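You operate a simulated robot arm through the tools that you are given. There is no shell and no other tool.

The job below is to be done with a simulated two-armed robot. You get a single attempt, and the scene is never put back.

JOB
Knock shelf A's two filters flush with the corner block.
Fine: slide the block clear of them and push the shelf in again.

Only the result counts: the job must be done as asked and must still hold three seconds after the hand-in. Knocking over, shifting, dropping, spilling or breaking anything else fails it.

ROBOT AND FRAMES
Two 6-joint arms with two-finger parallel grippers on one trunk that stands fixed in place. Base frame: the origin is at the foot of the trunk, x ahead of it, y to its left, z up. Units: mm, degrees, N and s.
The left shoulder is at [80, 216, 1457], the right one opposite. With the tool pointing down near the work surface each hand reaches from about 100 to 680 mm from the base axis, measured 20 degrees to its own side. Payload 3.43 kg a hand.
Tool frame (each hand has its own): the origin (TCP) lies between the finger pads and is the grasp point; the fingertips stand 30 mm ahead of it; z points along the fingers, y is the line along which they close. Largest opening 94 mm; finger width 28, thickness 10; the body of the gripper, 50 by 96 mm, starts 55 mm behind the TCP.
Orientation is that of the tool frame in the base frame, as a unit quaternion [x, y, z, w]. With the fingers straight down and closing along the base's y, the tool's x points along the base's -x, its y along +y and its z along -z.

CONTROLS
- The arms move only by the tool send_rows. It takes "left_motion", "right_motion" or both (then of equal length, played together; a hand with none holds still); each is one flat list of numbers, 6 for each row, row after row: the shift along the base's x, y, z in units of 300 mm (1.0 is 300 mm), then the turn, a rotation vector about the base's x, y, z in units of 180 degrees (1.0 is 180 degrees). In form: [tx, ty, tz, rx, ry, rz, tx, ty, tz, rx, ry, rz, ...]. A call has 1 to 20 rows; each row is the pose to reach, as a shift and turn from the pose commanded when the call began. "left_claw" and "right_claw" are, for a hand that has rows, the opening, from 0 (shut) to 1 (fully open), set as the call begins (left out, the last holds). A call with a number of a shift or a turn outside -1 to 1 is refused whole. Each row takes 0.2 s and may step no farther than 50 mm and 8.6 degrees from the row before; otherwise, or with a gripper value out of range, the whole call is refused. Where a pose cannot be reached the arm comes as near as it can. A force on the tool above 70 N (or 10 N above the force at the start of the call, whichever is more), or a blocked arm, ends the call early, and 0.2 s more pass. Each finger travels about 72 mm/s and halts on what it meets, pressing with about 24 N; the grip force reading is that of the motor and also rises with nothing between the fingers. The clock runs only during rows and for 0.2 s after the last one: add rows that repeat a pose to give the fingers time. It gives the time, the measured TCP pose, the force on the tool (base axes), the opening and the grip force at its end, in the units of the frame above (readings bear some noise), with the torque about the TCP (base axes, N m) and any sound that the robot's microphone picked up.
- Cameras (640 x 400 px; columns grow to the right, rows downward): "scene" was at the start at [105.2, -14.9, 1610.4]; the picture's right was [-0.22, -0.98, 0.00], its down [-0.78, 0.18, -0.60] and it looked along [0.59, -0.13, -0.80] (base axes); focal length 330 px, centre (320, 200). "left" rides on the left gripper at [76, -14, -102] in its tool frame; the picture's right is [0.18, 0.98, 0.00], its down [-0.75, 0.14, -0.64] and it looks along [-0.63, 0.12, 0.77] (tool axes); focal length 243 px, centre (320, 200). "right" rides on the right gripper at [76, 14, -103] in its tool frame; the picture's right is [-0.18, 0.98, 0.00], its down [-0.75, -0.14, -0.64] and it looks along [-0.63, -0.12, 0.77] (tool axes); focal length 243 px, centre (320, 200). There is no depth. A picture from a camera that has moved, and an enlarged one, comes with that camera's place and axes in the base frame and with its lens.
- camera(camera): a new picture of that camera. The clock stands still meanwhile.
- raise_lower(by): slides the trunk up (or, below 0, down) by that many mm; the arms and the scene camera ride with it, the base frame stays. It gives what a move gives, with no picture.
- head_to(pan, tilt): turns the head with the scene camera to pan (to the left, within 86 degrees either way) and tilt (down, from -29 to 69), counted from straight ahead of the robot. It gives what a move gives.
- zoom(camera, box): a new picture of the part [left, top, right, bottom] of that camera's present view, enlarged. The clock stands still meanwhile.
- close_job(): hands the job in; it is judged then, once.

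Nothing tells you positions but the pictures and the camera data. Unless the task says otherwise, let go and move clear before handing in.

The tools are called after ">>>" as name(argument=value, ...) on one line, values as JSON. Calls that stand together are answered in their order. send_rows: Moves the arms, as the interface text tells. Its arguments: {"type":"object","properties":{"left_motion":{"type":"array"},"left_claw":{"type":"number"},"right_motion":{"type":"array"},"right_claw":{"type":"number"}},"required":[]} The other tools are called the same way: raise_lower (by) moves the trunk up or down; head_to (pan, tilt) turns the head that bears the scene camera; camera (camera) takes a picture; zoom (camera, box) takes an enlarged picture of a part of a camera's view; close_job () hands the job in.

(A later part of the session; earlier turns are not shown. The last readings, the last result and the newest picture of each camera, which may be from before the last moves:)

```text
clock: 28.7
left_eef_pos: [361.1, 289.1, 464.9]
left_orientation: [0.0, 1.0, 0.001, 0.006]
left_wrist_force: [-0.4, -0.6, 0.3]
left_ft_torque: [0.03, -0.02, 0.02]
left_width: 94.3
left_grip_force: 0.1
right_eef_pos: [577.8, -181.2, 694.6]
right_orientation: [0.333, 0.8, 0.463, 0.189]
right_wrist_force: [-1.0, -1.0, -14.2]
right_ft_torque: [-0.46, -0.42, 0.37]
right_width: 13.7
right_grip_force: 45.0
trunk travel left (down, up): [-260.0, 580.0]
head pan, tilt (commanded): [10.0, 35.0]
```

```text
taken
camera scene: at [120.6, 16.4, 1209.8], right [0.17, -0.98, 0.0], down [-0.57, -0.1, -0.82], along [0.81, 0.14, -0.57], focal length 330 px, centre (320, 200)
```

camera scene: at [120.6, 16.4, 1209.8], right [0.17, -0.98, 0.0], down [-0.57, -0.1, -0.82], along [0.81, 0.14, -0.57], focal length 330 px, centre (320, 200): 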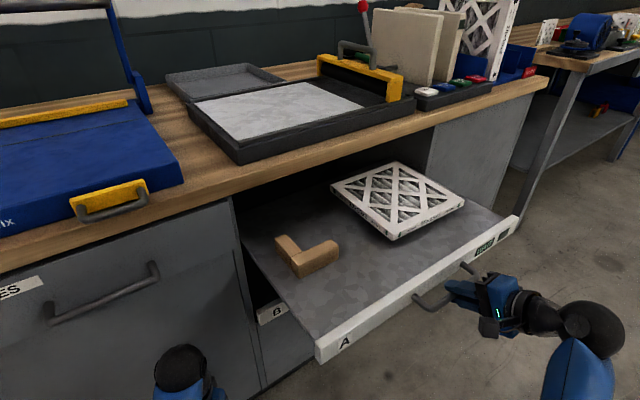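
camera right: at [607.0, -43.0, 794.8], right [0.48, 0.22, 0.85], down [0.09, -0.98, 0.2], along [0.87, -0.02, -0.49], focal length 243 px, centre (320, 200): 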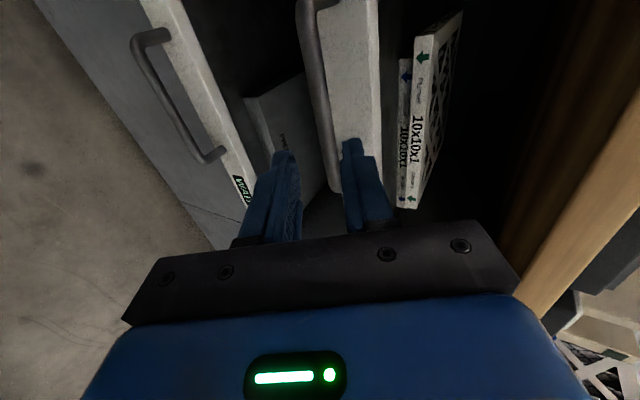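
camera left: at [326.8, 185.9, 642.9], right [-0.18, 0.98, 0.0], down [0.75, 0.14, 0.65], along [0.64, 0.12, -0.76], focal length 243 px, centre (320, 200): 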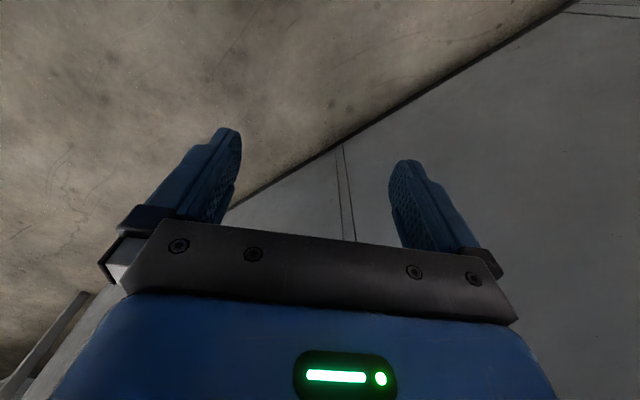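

The shelf is 269 mm out and the whole stack is reachable from above. I'll zoom in to place the filters and the block.

>>> zoom(camera="scene", box=[320, 150, 480, 250])

>>> zoom(camera="scene", box=[240, 210, 360, 285])

>>> camera(camera="right")

```text
4.00 times, centred on (400, 200) of scene
camera zoom: at [120.6, 16.4, 1209.8], right [0.17, -0.98, 0.0], down [-0.57, -0.1, -0.82], along [0.81, 0.14, -0.57], focal length 1319 px, centre (0, 200)
```

zoom: 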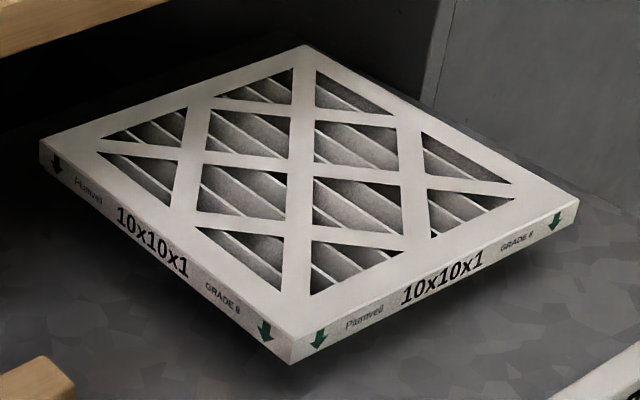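

```text
5.33 times, centred on (300, 248) of scene
camera zoom: at [120.6, 16.4, 1209.8], right [0.17, -0.98, 0.0], down [-0.57, -0.1, -0.82], along [0.81, 0.14, -0.57], focal length 1758 px, centre (427, -53)
```

zoom: 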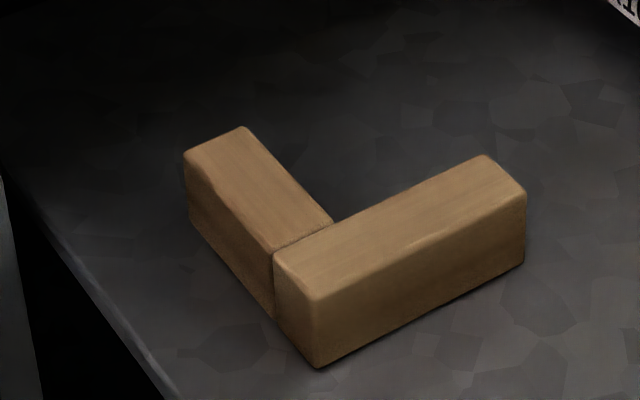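

```text
taken
camera right: at [465.4, -184.7, 758.7], right [0.48, 0.22, 0.85], down [0.09, -0.98, 0.2], along [0.87, -0.02, -0.49], focal length 243 px, centre (320, 200)
```

right: 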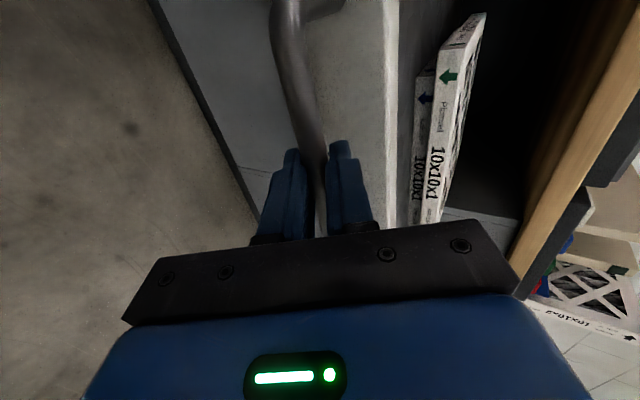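

The top filter's front-left corner sits about 30 mm left of and 20 mm ahead of the bottom one's, and the L-block stands square about 190 mm to the left. I'll pull the shelf out about 90 mm more so the right hand can work over it comfortably.

>>> send_rows(right_motion=[-0.0354, -0.0354, -0.006, 0, 0, 0, -0.0707, -0.0707, -0.008, 0, 0, 0, -0.1061, -0.1061, -0.008, 0, 0, 0, -0.1414, -0.1414, -0.008, 0, 0, 0, -0.1768, -0.1768, -0.008, 0, 0, 0, -0.2121, -0.2121, -0.008, 0, 0, 0])

>>> camera(camera="scene")

```text
clock: 30.1
left_eef_pos: [360.6, 289.3, 466.5]
left_orientation: [0.001, 1.0, -0.001, 0.007]
left_wrist_force: [-1.3, 0.3, -0.4]
left_ft_torque: [0.0, -0.01, -0.02]
left_width: 93.9
left_grip_force: 0.1
right_eef_pos: [512.9, -243.4, 695.7]
right_orientation: [0.332, 0.799, 0.463, 0.194]
right_wrist_force: [12.4, -11.9, 15.5]
right_ft_torque: [-0.4, -0.64, -0.34]
right_width: 13.8
right_grip_force: 44.3
trunk travel left (down, up): [-260.0, 580.0]
head pan, tilt (commanded): [10.0, 35.0]
```

```text
taken
camera scene: at [119.0, 15.9, 1210.3], right [0.17, -0.98, 0.0], down [-0.56, -0.1, -0.82], along [0.81, 0.14, -0.57], focal length 330 px, centre (320, 200)
```

scene: 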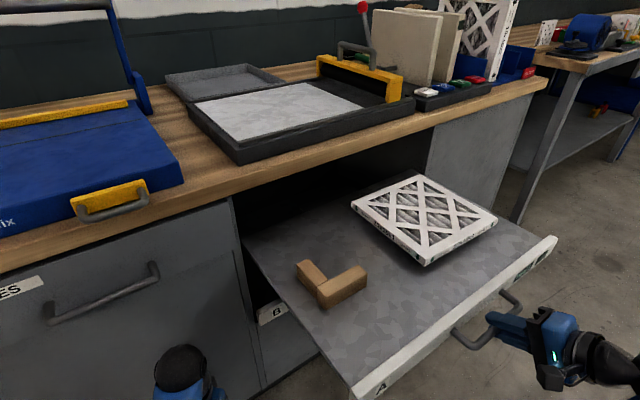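

The shelf is now about 358 mm out, with everything on it undisturbed. I'll let go of the handle and back the right hand off along its approach line.

>>> send_rows(right_motion=[0, 0, 0, 0, 0, 0, 0, 0, 0, 0, 0, 0, 0, 0, 0, 0, 0, 0], right_claw=0.35)

>>> send_rows(right_motion=[-0.0612, -0.0612, 0.05, 0, 0, 0, -0.1225, -0.1225, 0.1, 0, 0, 0, -0.1837, -0.1837, 0.15, 0, 0, 0])

>>> camera(camera="scene")

>>> camera(camera="right")

```text
clock: 30.9
left_eef_pos: [360.1, 290.1, 465.4]
left_orientation: [0.0, 1.0, 0.001, 0.007]
left_wrist_force: [0.4, 0.9, 0.1]
left_ft_torque: [0.01, 0.0, 0.02]
left_width: 93.8
left_grip_force: 0.0
right_eef_pos: [513.7, -243.2, 693.9]
right_orientation: [0.332, 0.8, 0.461, 0.191]
right_wrist_force: [-0.3, -0.5, 0.6]
right_ft_torque: [0.03, 0.07, 0.01]
right_width: 32.8
right_grip_force: 0.0
trunk travel left (down, up): [-260.0, 580.0]
head pan, tilt (commanded): [10.0, 35.0]
```

```text
clock: 31.7
left_eef_pos: [359.9, 289.3, 465.9]
left_orientation: [-0.001, 1.0, 0.001, 0.007]
left_wrist_force: [-0.8, 0.2, 0.3]
left_ft_torque: [-0.02, -0.02, 0.03]
left_width: 94.1
left_grip_force: 0.1
right_eef_pos: [458.6, -298.8, 738.3]
right_orientation: [0.332, 0.8, 0.462, 0.19]
right_wrist_force: [1.1, -0.9, 1.0]
right_ft_torque: [0.0, -0.01, 0.0]
right_width: 32.8
right_grip_force: 0.0
trunk travel left (down, up): [-260.0, 580.0]
head pan, tilt (commanded): [10.0, 35.0]
```

```text
taken
camera scene: at [119.0, 16.5, 1210.1], right [0.17, -0.98, 0.0], down [-0.56, -0.1, -0.82], along [0.81, 0.14, -0.57], focal length 330 px, centre (320, 200)
```

scene: 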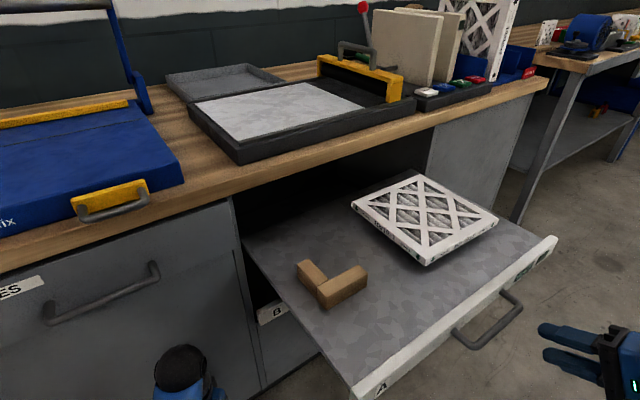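

```text
taken
camera right: at [345.8, -303.5, 802.0], right [0.48, 0.22, 0.85], down [0.09, -0.98, 0.2], along [0.87, -0.02, -0.49], focal length 243 px, centre (320, 200)
```

right: 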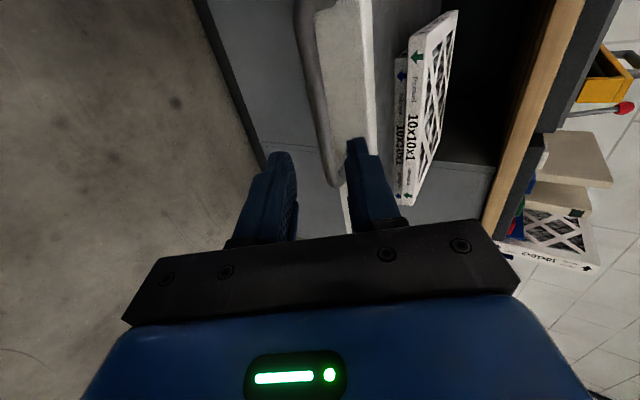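

The handle is free. Next I'll raise the trunk so the right hand can point down over the shelf, reduce its tilt to 30° and roll it so the fingers close along the bench direction.

>>> zoom(camera="scene", box=[280, 250, 400, 325])

>>> zoom(camera="scene", box=[340, 165, 500, 265])

>>> raise_lower(by=220)

>>> send_rows(right_motion=[0, 0, 0, -0.02946, 0.02946, 0, 0, 0, 0, -0.05893, 0.05893, 0, 0, 0, 0, -0.08839, 0.08839, 0, 0, 0, 0, -0.11785, 0.11785, 0])

```text
5.33 times, centred on (340, 288) of scene
camera zoom: at [119.0, 16.5, 1210.1], right [0.17, -0.98, 0.0], down [-0.56, -0.1, -0.82], along [0.81, 0.14, -0.57], focal length 1758 px, centre (213, -267)
```

zoom: 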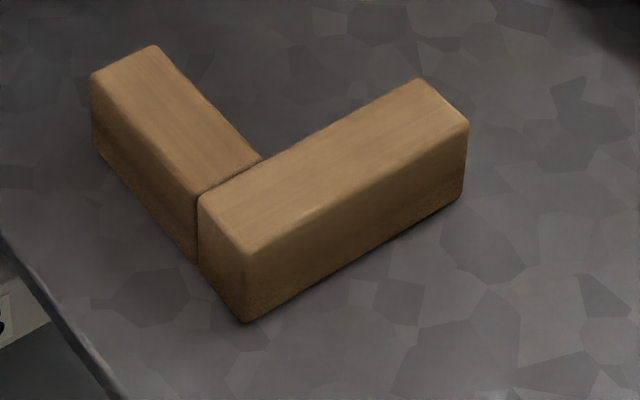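

```text
4.00 times, centred on (420, 215) of scene
camera zoom: at [119.0, 16.5, 1210.1], right [0.17, -0.98, 0.0], down [-0.56, -0.1, -0.82], along [0.81, 0.14, -0.57], focal length 1319 px, centre (-80, 140)
```

zoom: 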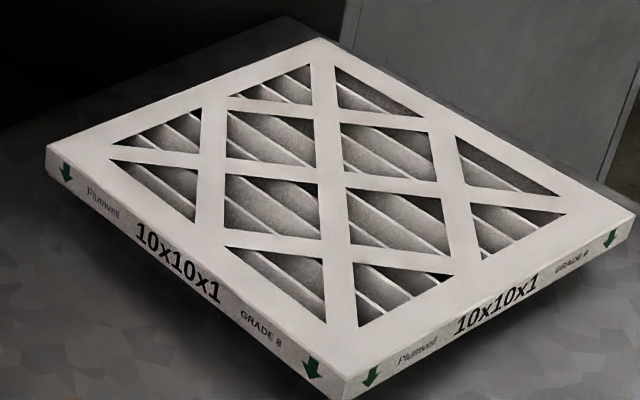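

```text
clock: 34.0
left_eef_pos: [360.7, 290.5, 685.1]
left_orientation: [0.0, 1.0, 0.0, 0.006]
left_wrist_force: [-0.4, 0.2, 0.0]
left_ft_torque: [0.0, 0.01, 0.03]
left_width: 94.2
left_grip_force: 0.1
right_eef_pos: [458.0, -299.3, 958.2]
right_orientation: [0.332, 0.8, 0.462, 0.191]
right_wrist_force: [0.3, 0.0, -0.5]
right_ft_torque: [-0.02, 0.01, 0.01]
right_width: 33.0
right_grip_force: 0.0
trunk travel left (down, up): [-480.0, 360.0]
head pan, tilt (commanded): [10.0, 35.0]
```

```text
clock: 35.0
left_eef_pos: [360.7, 290.2, 684.7]
left_orientation: [0.001, 1.0, 0.0, 0.006]
left_wrist_force: [0.3, 1.0, -0.3]
left_ft_torque: [0.0, 0.03, 0.04]
left_width: 94.1
left_grip_force: 0.1
right_eef_pos: [522.7, -271.3, 829.2]
right_orientation: [0.37, 0.89, 0.243, 0.111]
right_wrist_force: [0.2, -0.3, -0.3]
right_ft_torque: [0.01, 0.02, -0.05]
right_width: 32.8
right_grip_force: 0.2
right hand out of reach, approached as far as the arm can: row 1, 2, 3, 4
trunk travel left (down, up): [-480.0, 360.0]
head pan, tilt (commanded): [10.0, 35.0]
```

The tilt is now about 31°, with the hand hovering in front of the shelf at z≈829. From the closer view the block's left leg spans u 301–329, w 403–501. I'll roll the hand 90° about its own axis while moving it left above the shelf.

>>> send_rows(right_motion=[0, 0.05, -0.005, -0.01607, -0.01607, 0.03936, 0, 0.1, -0.01, -0.03214, -0.03214, 0.07873, 0, 0.15, -0.015, -0.04822, -0.04822, 0.11809, 0, 0.2, -0.02, -0.06429, -0.06429, 0.15745, 0, 0.25, -0.025, -0.08036, -0.08036, 0.19682, 0, 0.3, -0.03, -0.09643, -0.09643, 0.23618, 0, 0.35, -0.035, -0.1125, -0.1125, 0.27555, 0, 0.4, -0.04, -0.12858, -0.12858, 0.31491, 0, 0.45, -0.045, -0.14465, -0.14465, 0.35427, 0, 0.5, -0.05, -0.16072, -0.16072, 0.39364, 0, 0.55, -0.055, -0.1768, -0.1768, 0.433], right_claw=0.64)

>>> camera(camera="right")

>>> camera(camera="scene")

```text
clock: 37.4
left_eef_pos: [360.0, 289.8, 685.4]
left_orientation: [-0.001, 1.0, 0.001, 0.008]
left_wrist_force: [-0.6, -1.0, 0.3]
left_ft_torque: [-0.03, 0.02, 0.01]
left_width: 94.0
left_grip_force: 0.1
right_eef_pos: [525.4, -104.6, 809.3]
right_orientation: [-0.371, 0.892, 0.099, 0.239]
right_wrist_force: [0.5, 0.5, -0.3]
right_ft_torque: [-0.02, -0.03, 0.0]
right_width: 60.0
right_grip_force: 0.0
trunk travel left (down, up): [-480.0, 360.0]
head pan, tilt (commanded): [10.0, 35.0]
```

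```text
taken
camera right: at [430.6, -178.4, 860.5], right [-0.58, 0.81, 0.09], down [0.33, 0.14, 0.93], along [0.74, 0.58, -0.35], focal length 243 px, centre (320, 200)
```

right: 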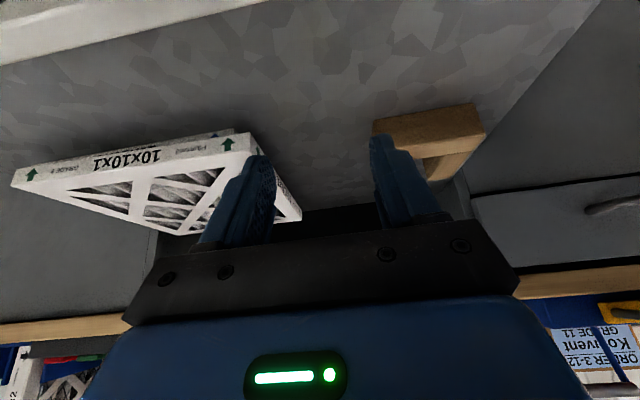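

```text
taken
camera scene: at [119.4, 17.3, 1430.0], right [0.17, -0.98, 0.0], down [-0.56, -0.1, -0.82], along [0.81, 0.14, -0.57], focal length 330 px, centre (320, 200)
```

scene: 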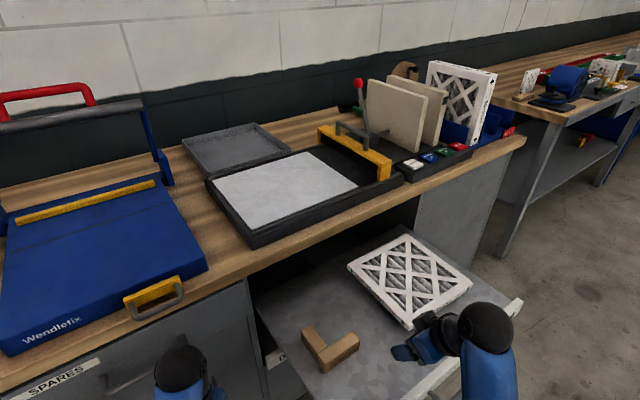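

The hand is above the shelf and both the block and the stack show in the right camera. I'll move to the pre-grasp point, 90 mm back along the tool axis from the block's left leg.

>>> send_rows(right_motion=[-0.005, 0.118, -0.003, 0, 0, 0, -0.01, 0.235, -0.006, 0, 0, 0, -0.015, 0.353, -0.009, 0, 0, 0, -0.02, 0.47, -0.012, 0, 0, 0, -0.0253, 0.588, -0.0133, 0, 0, 0])

>>> camera(camera="right")

>>> head_to(pan=10, tilt=50)

>>> camera(camera="scene")

```text
clock: 38.6
left_eef_pos: [359.5, 289.6, 684.6]
left_orientation: [0.0, 1.0, 0.0, 0.007]
left_wrist_force: [-1.0, -1.2, -0.6]
left_ft_torque: [0.02, 0.05, 0.01]
left_width: 93.9
left_grip_force: 0.1
right_eef_pos: [516.7, 72.8, 804.5]
right_orientation: [-0.37, 0.892, 0.099, 0.239]
right_wrist_force: [0.3, -0.2, -0.1]
right_ft_torque: [-0.01, 0.01, -0.02]
right_width: 60.4
right_grip_force: 0.1
trunk travel left (down, up): [-480.0, 360.0]
head pan, tilt (commanded): [10.0, 35.0]
```

```text
taken
camera right: at [423.2, -0.2, 854.8], right [-0.58, 0.81, 0.09], down [0.33, 0.14, 0.93], along [0.74, 0.57, -0.35], focal length 243 px, centre (320, 200)
```

right: 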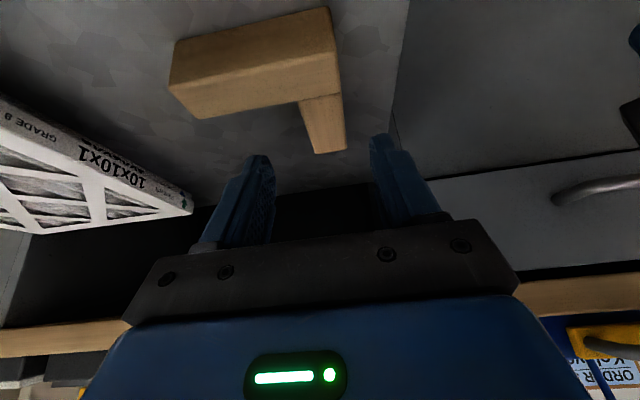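

```text
clock: 39.4
left_eef_pos: [359.9, 289.5, 684.9]
left_orientation: [0.0, 1.0, 0.0, 0.008]
left_wrist_force: [0.1, 1.0, 0.3]
left_ft_torque: [0.04, 0.02, -0.02]
left_width: 94.2
left_grip_force: 0.1
right_eef_pos: [516.8, 72.1, 804.0]
right_orientation: [-0.369, 0.893, 0.099, 0.239]
right_wrist_force: [-0.3, -0.4, 0.5]
right_ft_torque: [0.01, 0.01, -0.03]
right_width: 60.1
right_grip_force: 0.0
trunk travel left (down, up): [-480.0, 360.0]
head pan, tilt (commanded): [10.0, 50.0]
```

```text
taken
camera scene: at [108.4, 14.9, 1408.4], right [0.17, -0.98, 0.0], down [-0.75, -0.13, -0.64], along [0.63, 0.11, -0.77], focal length 330 px, centre (320, 200)
```

scene: 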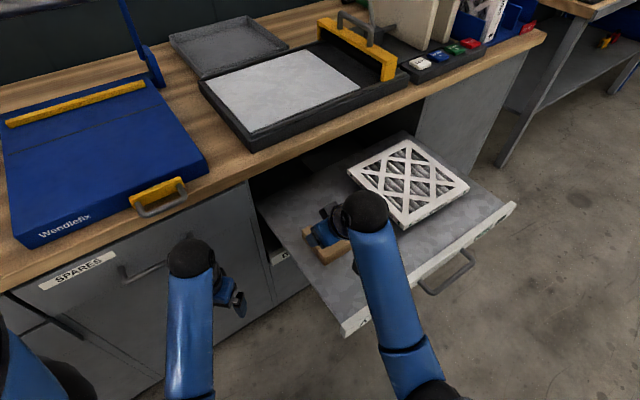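

I'll zoom the right camera to check that the fingers line up with the block's left leg.

>>> zoom(camera="right", box=[150, 0, 450, 190])

>>> zoom(camera="scene", box=[280, 180, 400, 270])

```text
2.11 times, centred on (300, 95) of right
camera zoom: at [423.2, -1.4, 854.8], right [-0.58, 0.81, 0.09], down [0.33, 0.13, 0.93], along [0.74, 0.57, -0.35], focal length 511 px, centre (362, 421)
```

zoom: 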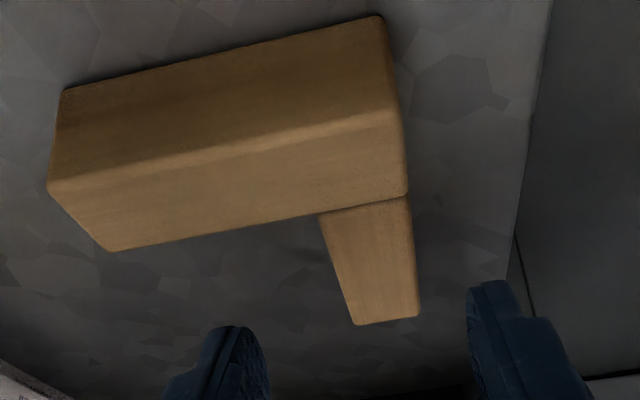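

```text
4.44 times, centred on (340, 225) of scene
camera zoom: at [108.4, 14.9, 1408.4], right [0.17, -0.98, 0.0], down [-0.75, -0.13, -0.64], along [0.63, 0.11, -0.77], focal length 1465 px, centre (231, 89)
```

zoom: 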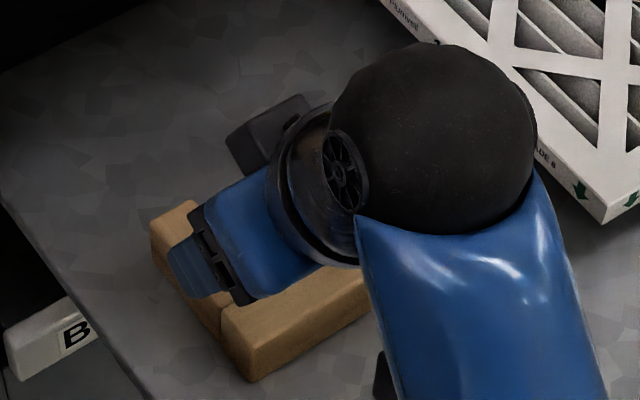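

The leg's centre lies about 4 mm left of my aim, so I'll correct that and descend along the tool axis to straddle the leg, stopping just above the shelf floor.

>>> send_rows(right_motion=[0.02, 0.03, -0.06, 0, 0, 0, 0.045, 0.06, -0.12, 0, 0, 0, 0.07, 0.09, -0.18, 0, 0, 0, 0.0975, 0.116, -0.243, 0, 0, 0])

>>> zoom(camera="right", box=[150, 0, 450, 190])

>>> zoom(camera="scene", box=[280, 180, 400, 270])

```text
clock: 40.4
left_eef_pos: [359.9, 289.9, 684.7]
left_orientation: [0.0, 1.0, 0.0, 0.006]
left_wrist_force: [-0.2, 0.3, 1.0]
left_ft_torque: [0.01, -0.02, 0.03]
left_width: 93.6
left_grip_force: 0.1
right_eef_pos: [546.6, 107.4, 732.1]
right_orientation: [-0.369, 0.892, 0.1, 0.241]
right_wrist_force: [0.7, 0.1, 0.4]
right_ft_torque: [0.0, -0.02, 0.03]
right_width: 60.2
right_grip_force: 0.0
trunk travel left (down, up): [-480.0, 360.0]
head pan, tilt (commanded): [10.0, 50.0]
```

```text
2.11 times, centred on (300, 95) of right
camera zoom: at [452.8, 32.6, 782.8], right [-0.58, 0.81, 0.09], down [0.33, 0.13, 0.93], along [0.74, 0.57, -0.35], focal length 511 px, centre (362, 421)
```

zoom: 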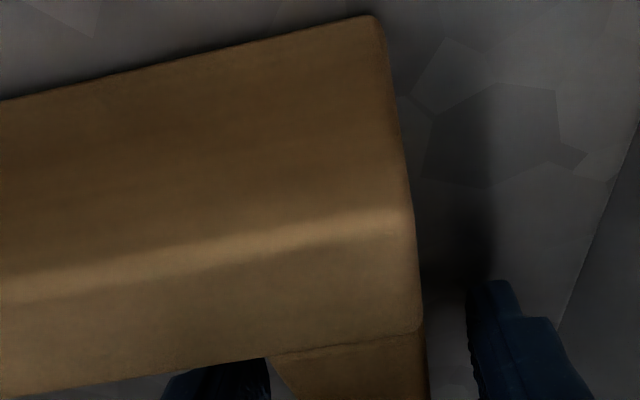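

```text
4.44 times, centred on (340, 225) of scene
camera zoom: at [108.5, 15.1, 1408.4], right [0.17, -0.98, 0.0], down [-0.75, -0.13, -0.64], along [0.63, 0.11, -0.77], focal length 1465 px, centre (231, 89)
```

zoom: 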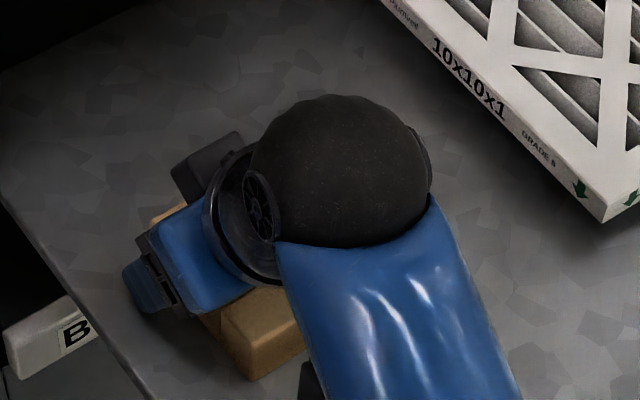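

The leg is between the fingers, with the inner finger tucked behind the front leg. I'll close on it.

>>> send_rows(right_motion=[0, 0, 0, 0, 0, 0, 0, 0, 0, 0, 0, 0, 0, 0, 0, 0, 0, 0, 0, 0, 0, 0, 0, 0], right_claw=0)

>>> zoom(camera="right", box=[150, 0, 450, 190])

```text
clock: 41.4
left_eef_pos: [359.7, 289.2, 685.0]
left_orientation: [0.0, 1.0, 0.001, 0.007]
left_wrist_force: [-1.6, -0.9, 0.3]
left_ft_torque: [0.01, 0.0, 0.03]
left_width: 93.7
left_grip_force: 0.0
right_eef_pos: [545.3, 105.3, 731.9]
right_orientation: [-0.369, 0.892, 0.099, 0.239]
right_wrist_force: [0.2, 0.8, 3.3]
right_ft_torque: [0.01, 0.0, -0.06]
right_width: 34.0
right_grip_force: 23.5
trunk travel left (down, up): [-480.0, 360.0]
head pan, tilt (commanded): [10.0, 50.0]
```

```text
2.11 times, centred on (300, 95) of right
camera zoom: at [452.5, 32.6, 782.8], right [-0.58, 0.81, 0.09], down [0.33, 0.13, 0.93], along [0.74, 0.57, -0.35], focal length 511 px, centre (362, 421)
```

zoom: 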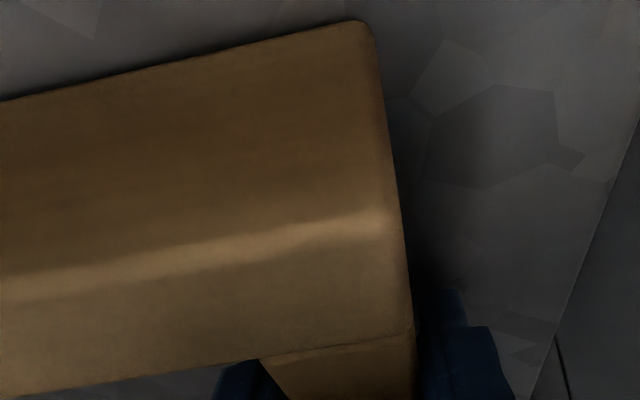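

The grip reads 34 mm and 23 N, so the block is held. I'll lift it 4 mm, carry it to just off the filters' front-left corner, and set it down again.

>>> send_rows(right_motion=[0, 0, 0.0133, 0, 0, 0, 0.02, -0.09, 0.0133, 0, 0, 0, 0.045, -0.19, 0.0133, 0, 0, 0, 0.07, -0.3, 0.0133, 0, 0, 0, 0.095, -0.41, 0.0133, 0, 0, 0, 0.12, -0.52, 0.0133, 0, 0, 0, 0.138, -0.605, 0.0133, 0, 0, 0])

>>> camera(camera="right")

>>> camera(camera="scene")

```text
clock: 43.0
left_eef_pos: [361.5, 289.8, 685.4]
left_orientation: [0.0, 1.0, 0.0, 0.006]
left_wrist_force: [0.1, -0.5, 0.5]
left_ft_torque: [-0.03, 0.01, 0.01]
left_width: 93.9
left_grip_force: 0.1
right_eef_pos: [587.9, -74.5, 735.2]
right_orientation: [-0.37, 0.892, 0.099, 0.239]
right_wrist_force: [0.2, 0.1, -1.6]
right_ft_torque: [0.04, 0.02, -0.01]
right_width: 34.1
right_grip_force: 24.4
trunk travel left (down, up): [-480.0, 360.0]
head pan, tilt (commanded): [10.0, 50.0]
```

```text
taken
camera right: at [494.8, -148.5, 786.8], right [-0.58, 0.81, 0.09], down [0.34, 0.13, 0.93], along [0.74, 0.57, -0.35], focal length 243 px, centre (320, 200)
```

right: 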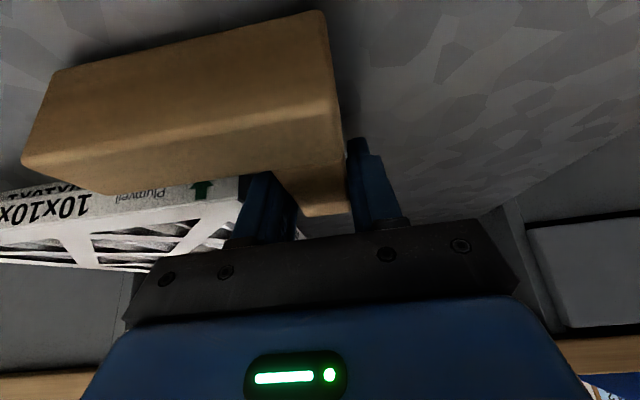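

```text
taken
camera scene: at [108.8, 14.5, 1408.3], right [0.17, -0.98, 0.0], down [-0.75, -0.13, -0.64], along [0.63, 0.11, -0.77], focal length 330 px, centre (320, 200)
```

scene: 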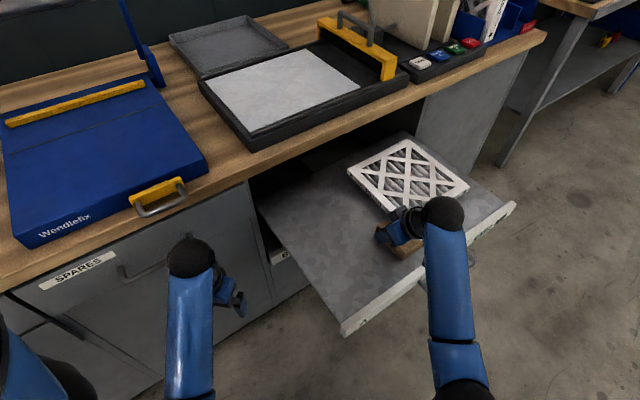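

The block is carried without trouble and the filters have not been touched. I'll zoom in to measure the remaining gap to the filter corner before setting it down.

>>> zoom(camera="right", box=[120, 100, 400, 280])

>>> zoom(camera="scene", box=[340, 130, 480, 270])

```text
2.22 times, centred on (260, 190) of right
camera zoom: at [494.8, -148.5, 786.8], right [-0.58, 0.81, 0.09], down [0.34, 0.13, 0.93], along [0.74, 0.57, -0.35], focal length 539 px, centre (453, 222)
```

zoom: 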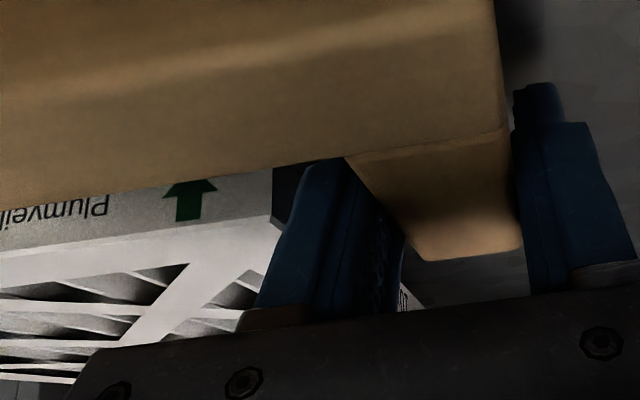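

```text
2.86 times, centred on (410, 200) of scene
camera zoom: at [108.8, 14.5, 1408.3], right [0.17, -0.98, 0.0], down [-0.75, -0.13, -0.64], along [0.63, 0.11, -0.77], focal length 942 px, centre (63, 200)
```

zoom: 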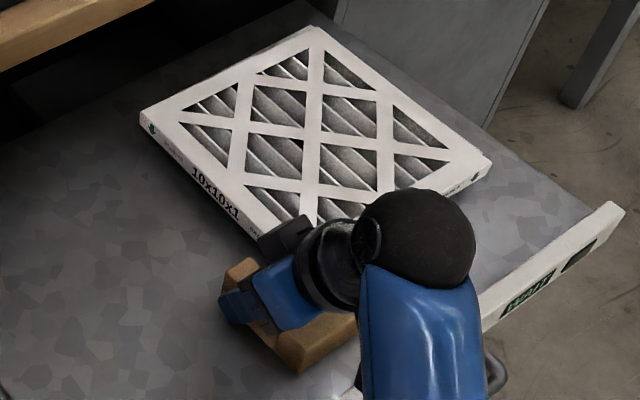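

The inner finger has about 13 mm of room beside the filter and the front leg about 17 mm, which suits a release. I'll set the block down and open the fingers only to 50 mm.

>>> send_rows(right_motion=[0, 0, -0.0067, 0, 0, 0, 0, 0, -0.0133, 0, 0, 0, 0, 0, -0.0133, 0, 0, 0])

>>> send_rows(right_motion=[0, 0, 0, 0, 0, 0, 0, 0, 0, 0, 0, 0, 0, 0, 0, 0, 0, 0], right_claw=0.52)

>>> zoom(camera="right", box=[120, 100, 400, 280])

```text
clock: 43.8
left_eef_pos: [360.0, 288.4, 684.6]
left_orientation: [-0.001, 1.0, 0.0, 0.006]
left_wrist_force: [-0.2, -0.7, 0.0]
left_ft_torque: [0.01, -0.01, 0.0]
left_width: 94.2
left_grip_force: 0.0
right_eef_pos: [587.2, -75.4, 731.9]
right_orientation: [-0.369, 0.893, 0.098, 0.239]
right_wrist_force: [0.2, -0.3, -1.3]
right_ft_torque: [0.04, -0.04, 0.01]
right_width: 34.2
right_grip_force: 24.2
trunk travel left (down, up): [-480.0, 360.0]
head pan, tilt (commanded): [10.0, 50.0]
```

```text
clock: 44.6
left_eef_pos: [360.1, 289.4, 684.8]
left_orientation: [0.0, 1.0, 0.0, 0.007]
left_wrist_force: [0.3, -0.5, -0.5]
left_ft_torque: [0.0, -0.03, 0.0]
left_width: 93.9
left_grip_force: 0.0
right_eef_pos: [587.0, -76.0, 733.0]
right_orientation: [-0.369, 0.893, 0.099, 0.239]
right_wrist_force: [-0.6, -0.5, 0.6]
right_ft_torque: [0.03, 0.03, 0.0]
right_width: 49.2
right_grip_force: 0.1
trunk travel left (down, up): [-480.0, 360.0]
head pan, tilt (commanded): [10.0, 50.0]
```

```text
2.22 times, centred on (260, 190) of right
camera zoom: at [493.8, -148.5, 783.3], right [-0.58, 0.81, 0.09], down [0.33, 0.13, 0.93], along [0.74, 0.57, -0.35], focal length 539 px, centre (453, 222)
```

zoom: 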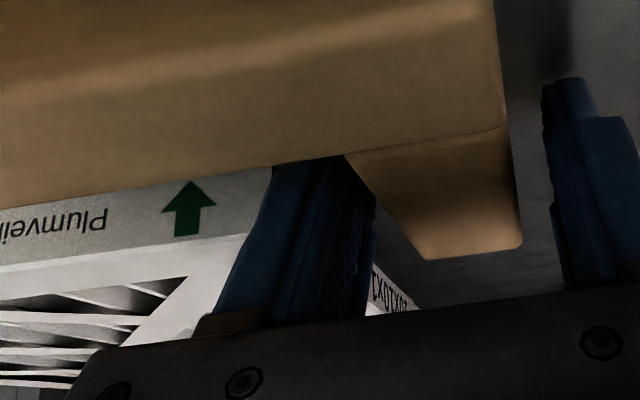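

The block stands free on the shelf. I'll withdraw along the tool axis, then turn the hand −45° about the vertical so both open fingers can cradle the block's outer corner.

>>> send_rows(right_motion=[-0.03, -0.03, 0.0722, 0, 0, 0, -0.06, -0.06, 0.1444, 0, 0, 0, -0.0884, -0.0884, 0.2167, 0, 0, 0])

>>> send_rows(right_motion=[-0.02, 0, 0, 0, 0, -0.0417, -0.04, 0, 0, 0, 0, -0.0833, -0.06, 0, 0, 0, 0, -0.125, -0.08, 0, 0, 0, 0, -0.1667, -0.1, 0, 0, 0, 0, -0.2083, -0.1, 0, 0, 0, 0, -0.25], right_claw=1)

>>> camera(camera="right")

>>> camera(camera="scene")

```text
clock: 45.4
left_eef_pos: [360.0, 289.8, 684.0]
left_orientation: [0.0, 1.0, 0.001, 0.007]
left_wrist_force: [0.8, -0.3, 0.8]
left_ft_torque: [-0.04, -0.02, 0.02]
left_width: 94.1
left_grip_force: 0.0
right_eef_pos: [558.6, -101.7, 797.8]
right_orientation: [-0.37, 0.892, 0.099, 0.239]
right_wrist_force: [0.4, -0.4, 0.1]
right_ft_torque: [-0.02, 0.0, 0.0]
right_width: 48.8
right_grip_force: 0.0
trunk travel left (down, up): [-480.0, 360.0]
head pan, tilt (commanded): [10.0, 50.0]
```

```text
clock: 46.8
left_eef_pos: [361.5, 290.0, 685.4]
left_orientation: [0.0, 1.0, 0.0, 0.006]
left_wrist_force: [-0.6, -0.2, -0.8]
left_ft_torque: [0.06, 0.0, 0.0]
left_width: 94.0
left_grip_force: 0.0
right_eef_pos: [529.0, -102.5, 796.9]
right_orientation: [0.001, 0.966, 0.0, 0.259]
right_wrist_force: [0.5, -1.3, 0.2]
right_ft_torque: [0.0, -0.01, 0.01]
right_width: 94.0
right_grip_force: 0.1
trunk travel left (down, up): [-480.0, 360.0]
head pan, tilt (commanded): [10.0, 50.0]
```

```text
taken
camera right: at [411.9, -87.9, 848.4], right [0.16, 0.98, 0.09], down [0.33, -0.14, 0.93], along [0.93, -0.12, -0.35], focal length 243 px, centre (320, 200)
```

right: 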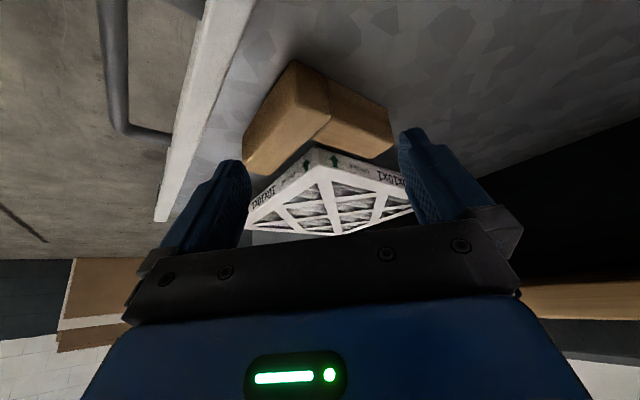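

```text
taken
camera scene: at [108.6, 15.3, 1408.3], right [0.17, -0.98, 0.0], down [-0.75, -0.13, -0.64], along [0.63, 0.11, -0.77], focal length 330 px, centre (320, 200)
```

scene: 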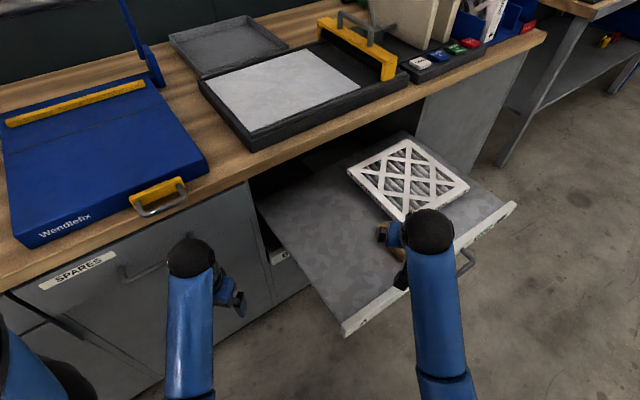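

I now have a fine view of the block's corner and the stack behind it. I'll zoom to measure the block's corner and both filters' corners.

>>> zoom(camera="right", box=[220, 40, 420, 250])

>>> zoom(camera="right", box=[240, 120, 420, 240])

```text
1.90 times, centred on (320, 145) of right
camera zoom: at [411.9, -87.9, 848.4], right [0.16, 0.98, 0.09], down [0.33, -0.14, 0.93], along [0.93, -0.12, -0.35], focal length 462 px, centre (320, 305)
```

zoom: 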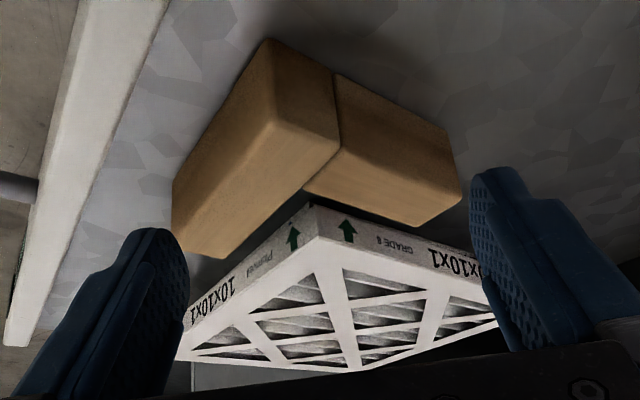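

```text
3.33 times, centred on (330, 180) of right
camera zoom: at [411.9, -87.9, 848.4], right [0.16, 0.98, 0.09], down [0.33, -0.14, 0.93], along [0.93, -0.12, -0.35], focal length 809 px, centre (287, 267)
```

zoom: 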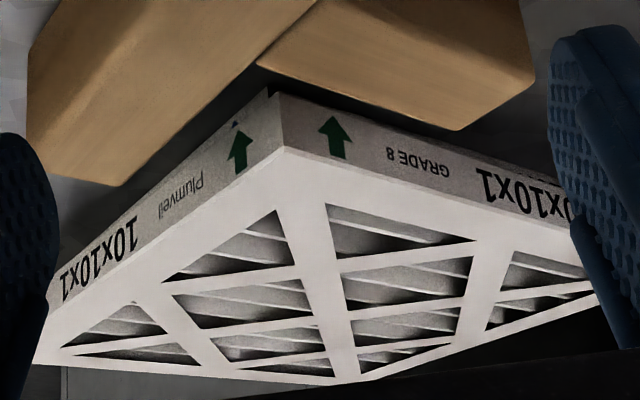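

The block's outer corner is near base (538, −112). The fingers at 30° tilt would be tight behind the shelf's lip, so I'll bring the trunk up 60 mm and reduce the tilt to 15° above the block.

>>> raise_lower(by=60)

>>> send_rows(right_motion=[0.02, -0.01, -0.06, 0, 0, 0, 0.03, -0.02, -0.12, 0, 0.0278, 0, 0.04, -0.03, -0.18, 0, 0.0556, 0, 0.04, -0.033, -0.22, 0, 0.0833, 0])

>>> camera(camera="right")

>>> camera(camera="scene")

```text
clock: 47.8
left_eef_pos: [360.7, 289.0, 745.9]
left_orientation: [0.001, 1.0, 0.0, 0.006]
left_wrist_force: [0.0, -0.3, -0.1]
left_ft_torque: [0.01, 0.02, 0.01]
left_width: 93.9
left_grip_force: 0.1
right_eef_pos: [530.8, -101.7, 857.7]
right_orientation: [0.0, 0.966, 0.0, 0.258]
right_wrist_force: [0.4, 0.6, -0.5]
right_ft_torque: [-0.04, 0.02, 0.0]
right_width: 93.9
right_grip_force: 0.0
trunk travel left (down, up): [-540.0, 300.0]
head pan, tilt (commanded): [10.0, 50.0]
```

```text
clock: 48.8
left_eef_pos: [360.5, 289.3, 745.7]
left_orientation: [0.0, 1.0, 0.0, 0.006]
left_wrist_force: [0.8, 0.5, 1.0]
left_ft_torque: [-0.03, -0.01, -0.03]
left_width: 94.1
left_grip_force: 0.1
right_eef_pos: [541.7, -113.8, 792.2]
right_orientation: [0.0, 0.991, 0.0, 0.13]
right_wrist_force: [-0.5, -0.4, 0.5]
right_ft_torque: [0.01, 0.0, 0.01]
right_width: 94.1
right_grip_force: 0.0
trunk travel left (down, up): [-540.0, 300.0]
head pan, tilt (commanded): [10.0, 50.0]
```

```text
taken
camera right: at [441.2, -98.6, 871.4], right [0.18, 0.98, 0.05], down [0.56, -0.14, 0.81], along [0.81, -0.12, -0.58], focal length 243 px, centre (320, 200)
```

right: 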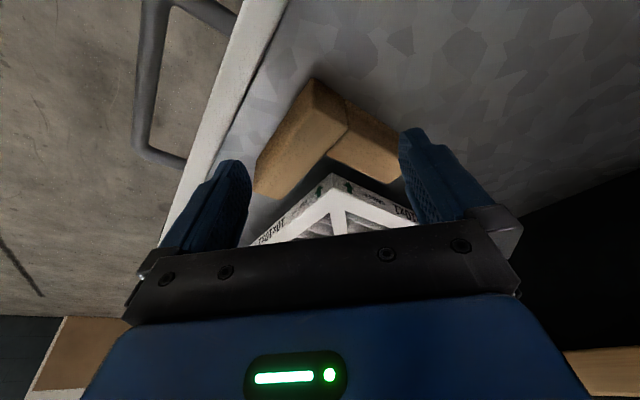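

```text
taken
camera scene: at [108.9, 15.0, 1468.3], right [0.17, -0.98, 0.0], down [-0.75, -0.13, -0.64], along [0.63, 0.11, -0.77], focal length 330 px, centre (320, 200)
```

scene: 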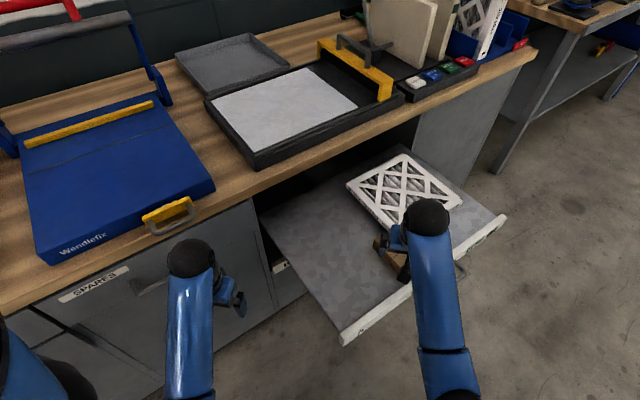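

Good, the tilt is 15° and the cradle is straight above the block. I'll zoom to measure again before going down.

>>> zoom(camera="right", box=[200, 60, 460, 250])

>>> zoom(camera="scene", box=[330, 140, 530, 290])

```text
2.11 times, centred on (330, 155) of right
camera zoom: at [441.2, -98.6, 871.4], right [0.18, 0.98, 0.05], down [0.56, -0.14, 0.81], along [0.81, -0.12, -0.58], focal length 511 px, centre (299, 295)
```

zoom: 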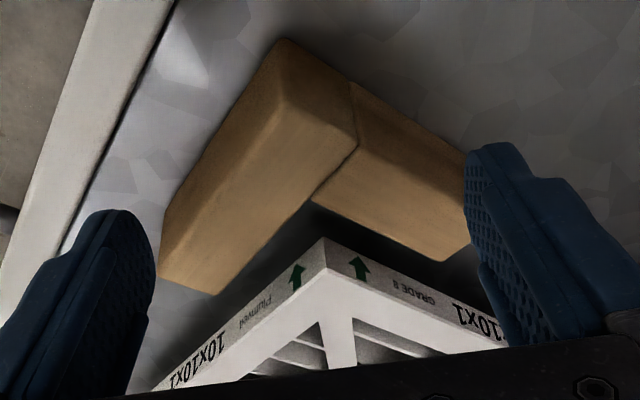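

```text
2.67 times, centred on (430, 215) of scene
camera zoom: at [108.9, 15.0, 1468.3], right [0.17, -0.98, 0.0], down [-0.75, -0.13, -0.64], along [0.63, 0.11, -0.77], focal length 879 px, centre (27, 160)
```

zoom: 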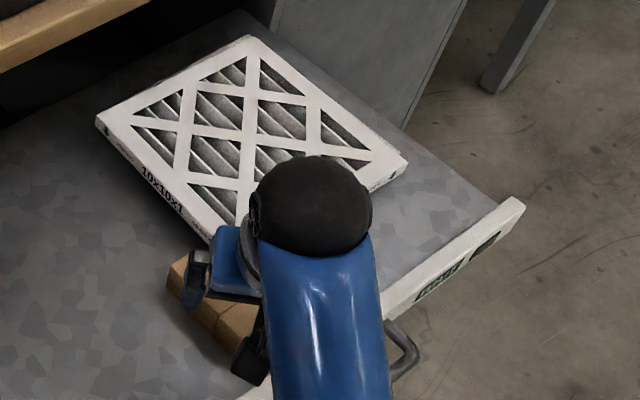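

The cradle is aligned in y to about 1 mm and each finger should have about 4–5 mm of clearance between lip and block. I'll move forward 14 mm and descend most of the way, then check.

>>> send_rows(right_motion=[0.047, 0.003, 0, 0, 0, 0, 0.047, 0.003, -0.05, 0, 0, 0, 0.047, 0.003, -0.1, 0, 0, 0, 0.047, 0.003, -0.135, 0, 0, 0])

>>> zoom(camera="right", box=[140, 0, 480, 250])

>>> zoom(camera="scene", box=[330, 140, 530, 290])

```text
clock: 49.8
left_eef_pos: [356.9, 290.1, 747.5]
left_orientation: [0.0, 1.0, -0.001, 0.009]
left_wrist_force: [0.0, -0.1, 0.1]
left_ft_torque: [0.03, 0.0, -0.01]
left_width: 94.2
left_grip_force: 0.0
right_eef_pos: [557.2, -110.2, 763.2]
right_orientation: [0.0, 0.99, 0.0, 0.144]
right_wrist_force: [1.1, -0.8, 56.7]
right_ft_torque: [-2.66, -1.19, -0.01]
right_width: 94.1
right_grip_force: 0.1
trunk travel left (down, up): [-540.0, 300.0]
head pan, tilt (commanded): [10.0, 50.0]
```

```text
1.60 times, centred on (310, 125) of right
camera zoom: at [454.3, -96.0, 839.7], right [0.18, 0.98, 0.05], down [0.54, -0.14, 0.83], along [0.82, -0.12, -0.55], focal length 388 px, centre (336, 320)
```

zoom: 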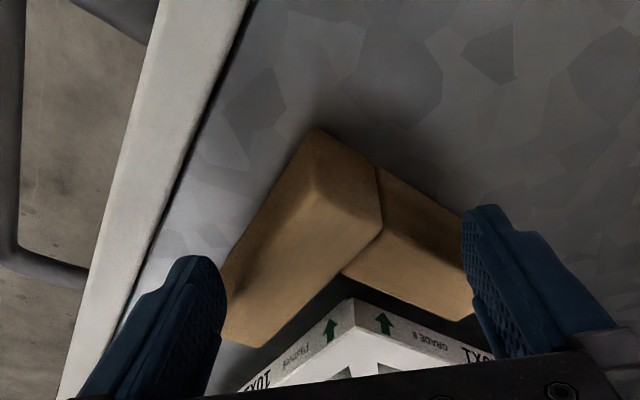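

```text
2.67 times, centred on (430, 215) of scene
camera zoom: at [99.9, 16.9, 1470.1], right [0.17, -0.98, 0.0], down [-0.75, -0.13, -0.65], along [0.64, 0.11, -0.76], focal length 879 px, centre (27, 160)
```

zoom: 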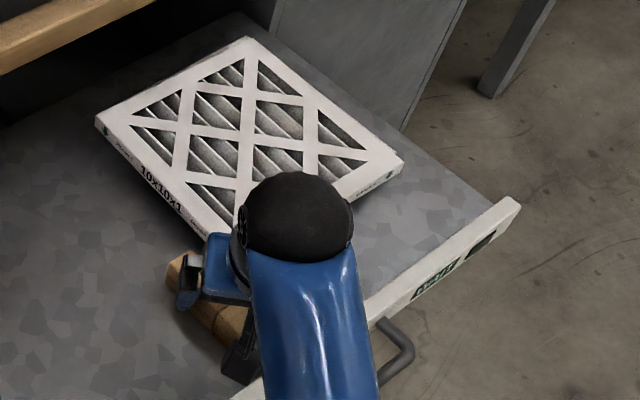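

One finger came down on the block's front leg at z≈738, so heights are about 7 mm greater than I took them to be, and the block sits a bit nearer to me. I'll lift off and back up a few mm, then check that nothing shifted.

>>> send_rows(right_motion=[0, 0, 0.06, 0, 0, 0, 0, 0, 0.117, 0, 0, 0, -0.02, 0.005, 0.117, 0, 0, 0])

>>> zoom(camera="right", box=[140, 0, 480, 250])

>>> zoom(camera="scene", box=[330, 140, 530, 290])

```text
clock: 50.6
left_eef_pos: [360.6, 289.7, 746.2]
left_orientation: [0.0, 1.0, 0.0, 0.006]
left_wrist_force: [0.4, 0.1, 1.1]
left_ft_torque: [0.01, -0.03, 0.03]
left_width: 94.0
left_grip_force: 0.1
right_eef_pos: [549.7, -109.7, 783.9]
right_orientation: [0.0, 0.992, 0.0, 0.129]
right_wrist_force: [-0.2, -0.3, 0.6]
right_ft_torque: [-0.02, 0.0, 0.02]
right_width: 94.0
right_grip_force: 0.0
trunk travel left (down, up): [-540.0, 300.0]
head pan, tilt (commanded): [10.0, 50.0]
```

```text
1.60 times, centred on (310, 125) of right
camera zoom: at [448.7, -95.2, 864.0], right [0.18, 0.98, 0.05], down [0.56, -0.14, 0.81], along [0.81, -0.12, -0.58], focal length 388 px, centre (336, 320)
```

zoom: 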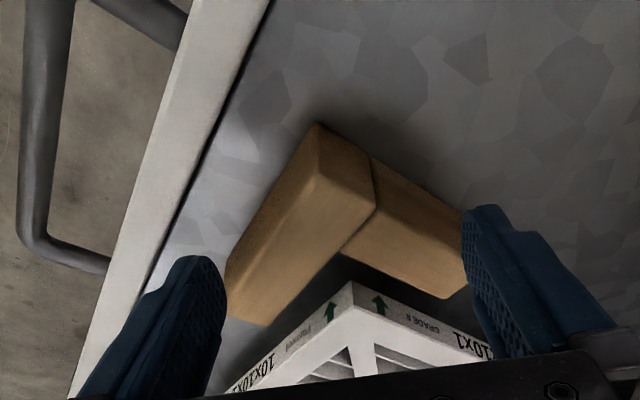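

```text
2.67 times, centred on (430, 215) of scene
camera zoom: at [108.9, 14.7, 1468.2], right [0.17, -0.98, 0.0], down [-0.75, -0.13, -0.64], along [0.63, 0.11, -0.77], focal length 879 px, centre (27, 160)
```

zoom: 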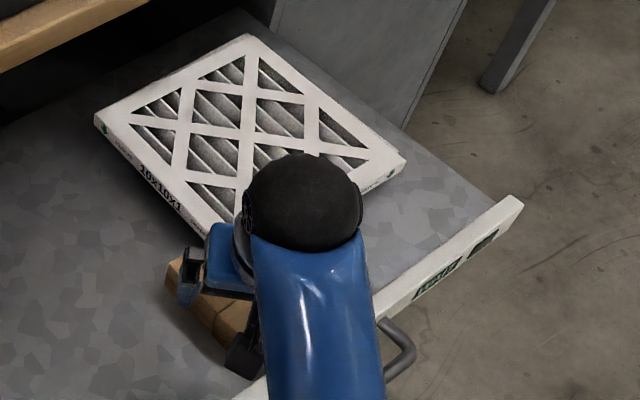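

Nothing moved. From this spot both fingers should clear, with about 5 mm to the lip and 5 mm to the block, so I'll descend again to z≈742.

>>> send_rows(right_motion=[0, 0, -0.045, 0, 0, 0, 0, 0, -0.09, 0, 0, 0, 0, 0, -0.14, 0, 0, 0, 0, 0, -0.14, 0, 0, 0])

>>> camera(camera="right")

>>> zoom(camera="scene", box=[330, 140, 530, 290])

```text
clock: 51.6
left_eef_pos: [361.0, 288.9, 745.5]
left_orientation: [0.0, 1.0, 0.001, 0.008]
left_wrist_force: [-0.8, 0.3, -0.2]
left_ft_torque: [0.01, -0.03, 0.01]
left_width: 93.8
left_grip_force: 0.2
right_eef_pos: [549.4, -110.4, 742.8]
right_orientation: [0.0, 0.991, -0.001, 0.13]
right_wrist_force: [0.5, -0.1, 0.1]
right_ft_torque: [0.03, 0.01, -0.01]
right_width: 94.0
right_grip_force: 0.1
trunk travel left (down, up): [-540.0, 300.0]
head pan, tilt (commanded): [10.0, 50.0]
```

```text
taken
camera right: at [448.5, -96.1, 823.2], right [0.18, 0.98, 0.05], down [0.56, -0.14, 0.81], along [0.81, -0.12, -0.58], focal length 243 px, centre (320, 200)
```

right: 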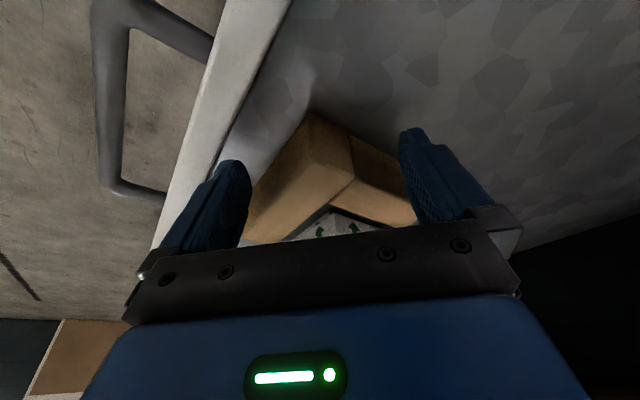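

```text
2.67 times, centred on (430, 215) of scene
camera zoom: at [108.4, 15.0, 1468.3], right [0.17, -0.98, 0.0], down [-0.75, -0.13, -0.64], along [0.63, 0.11, -0.77], focal length 879 px, centre (27, 160)
```

zoom: 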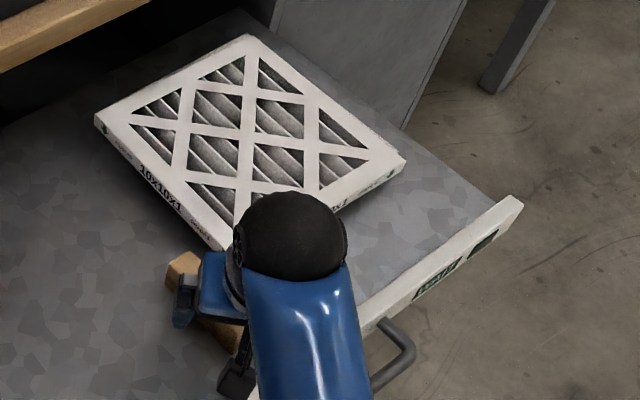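

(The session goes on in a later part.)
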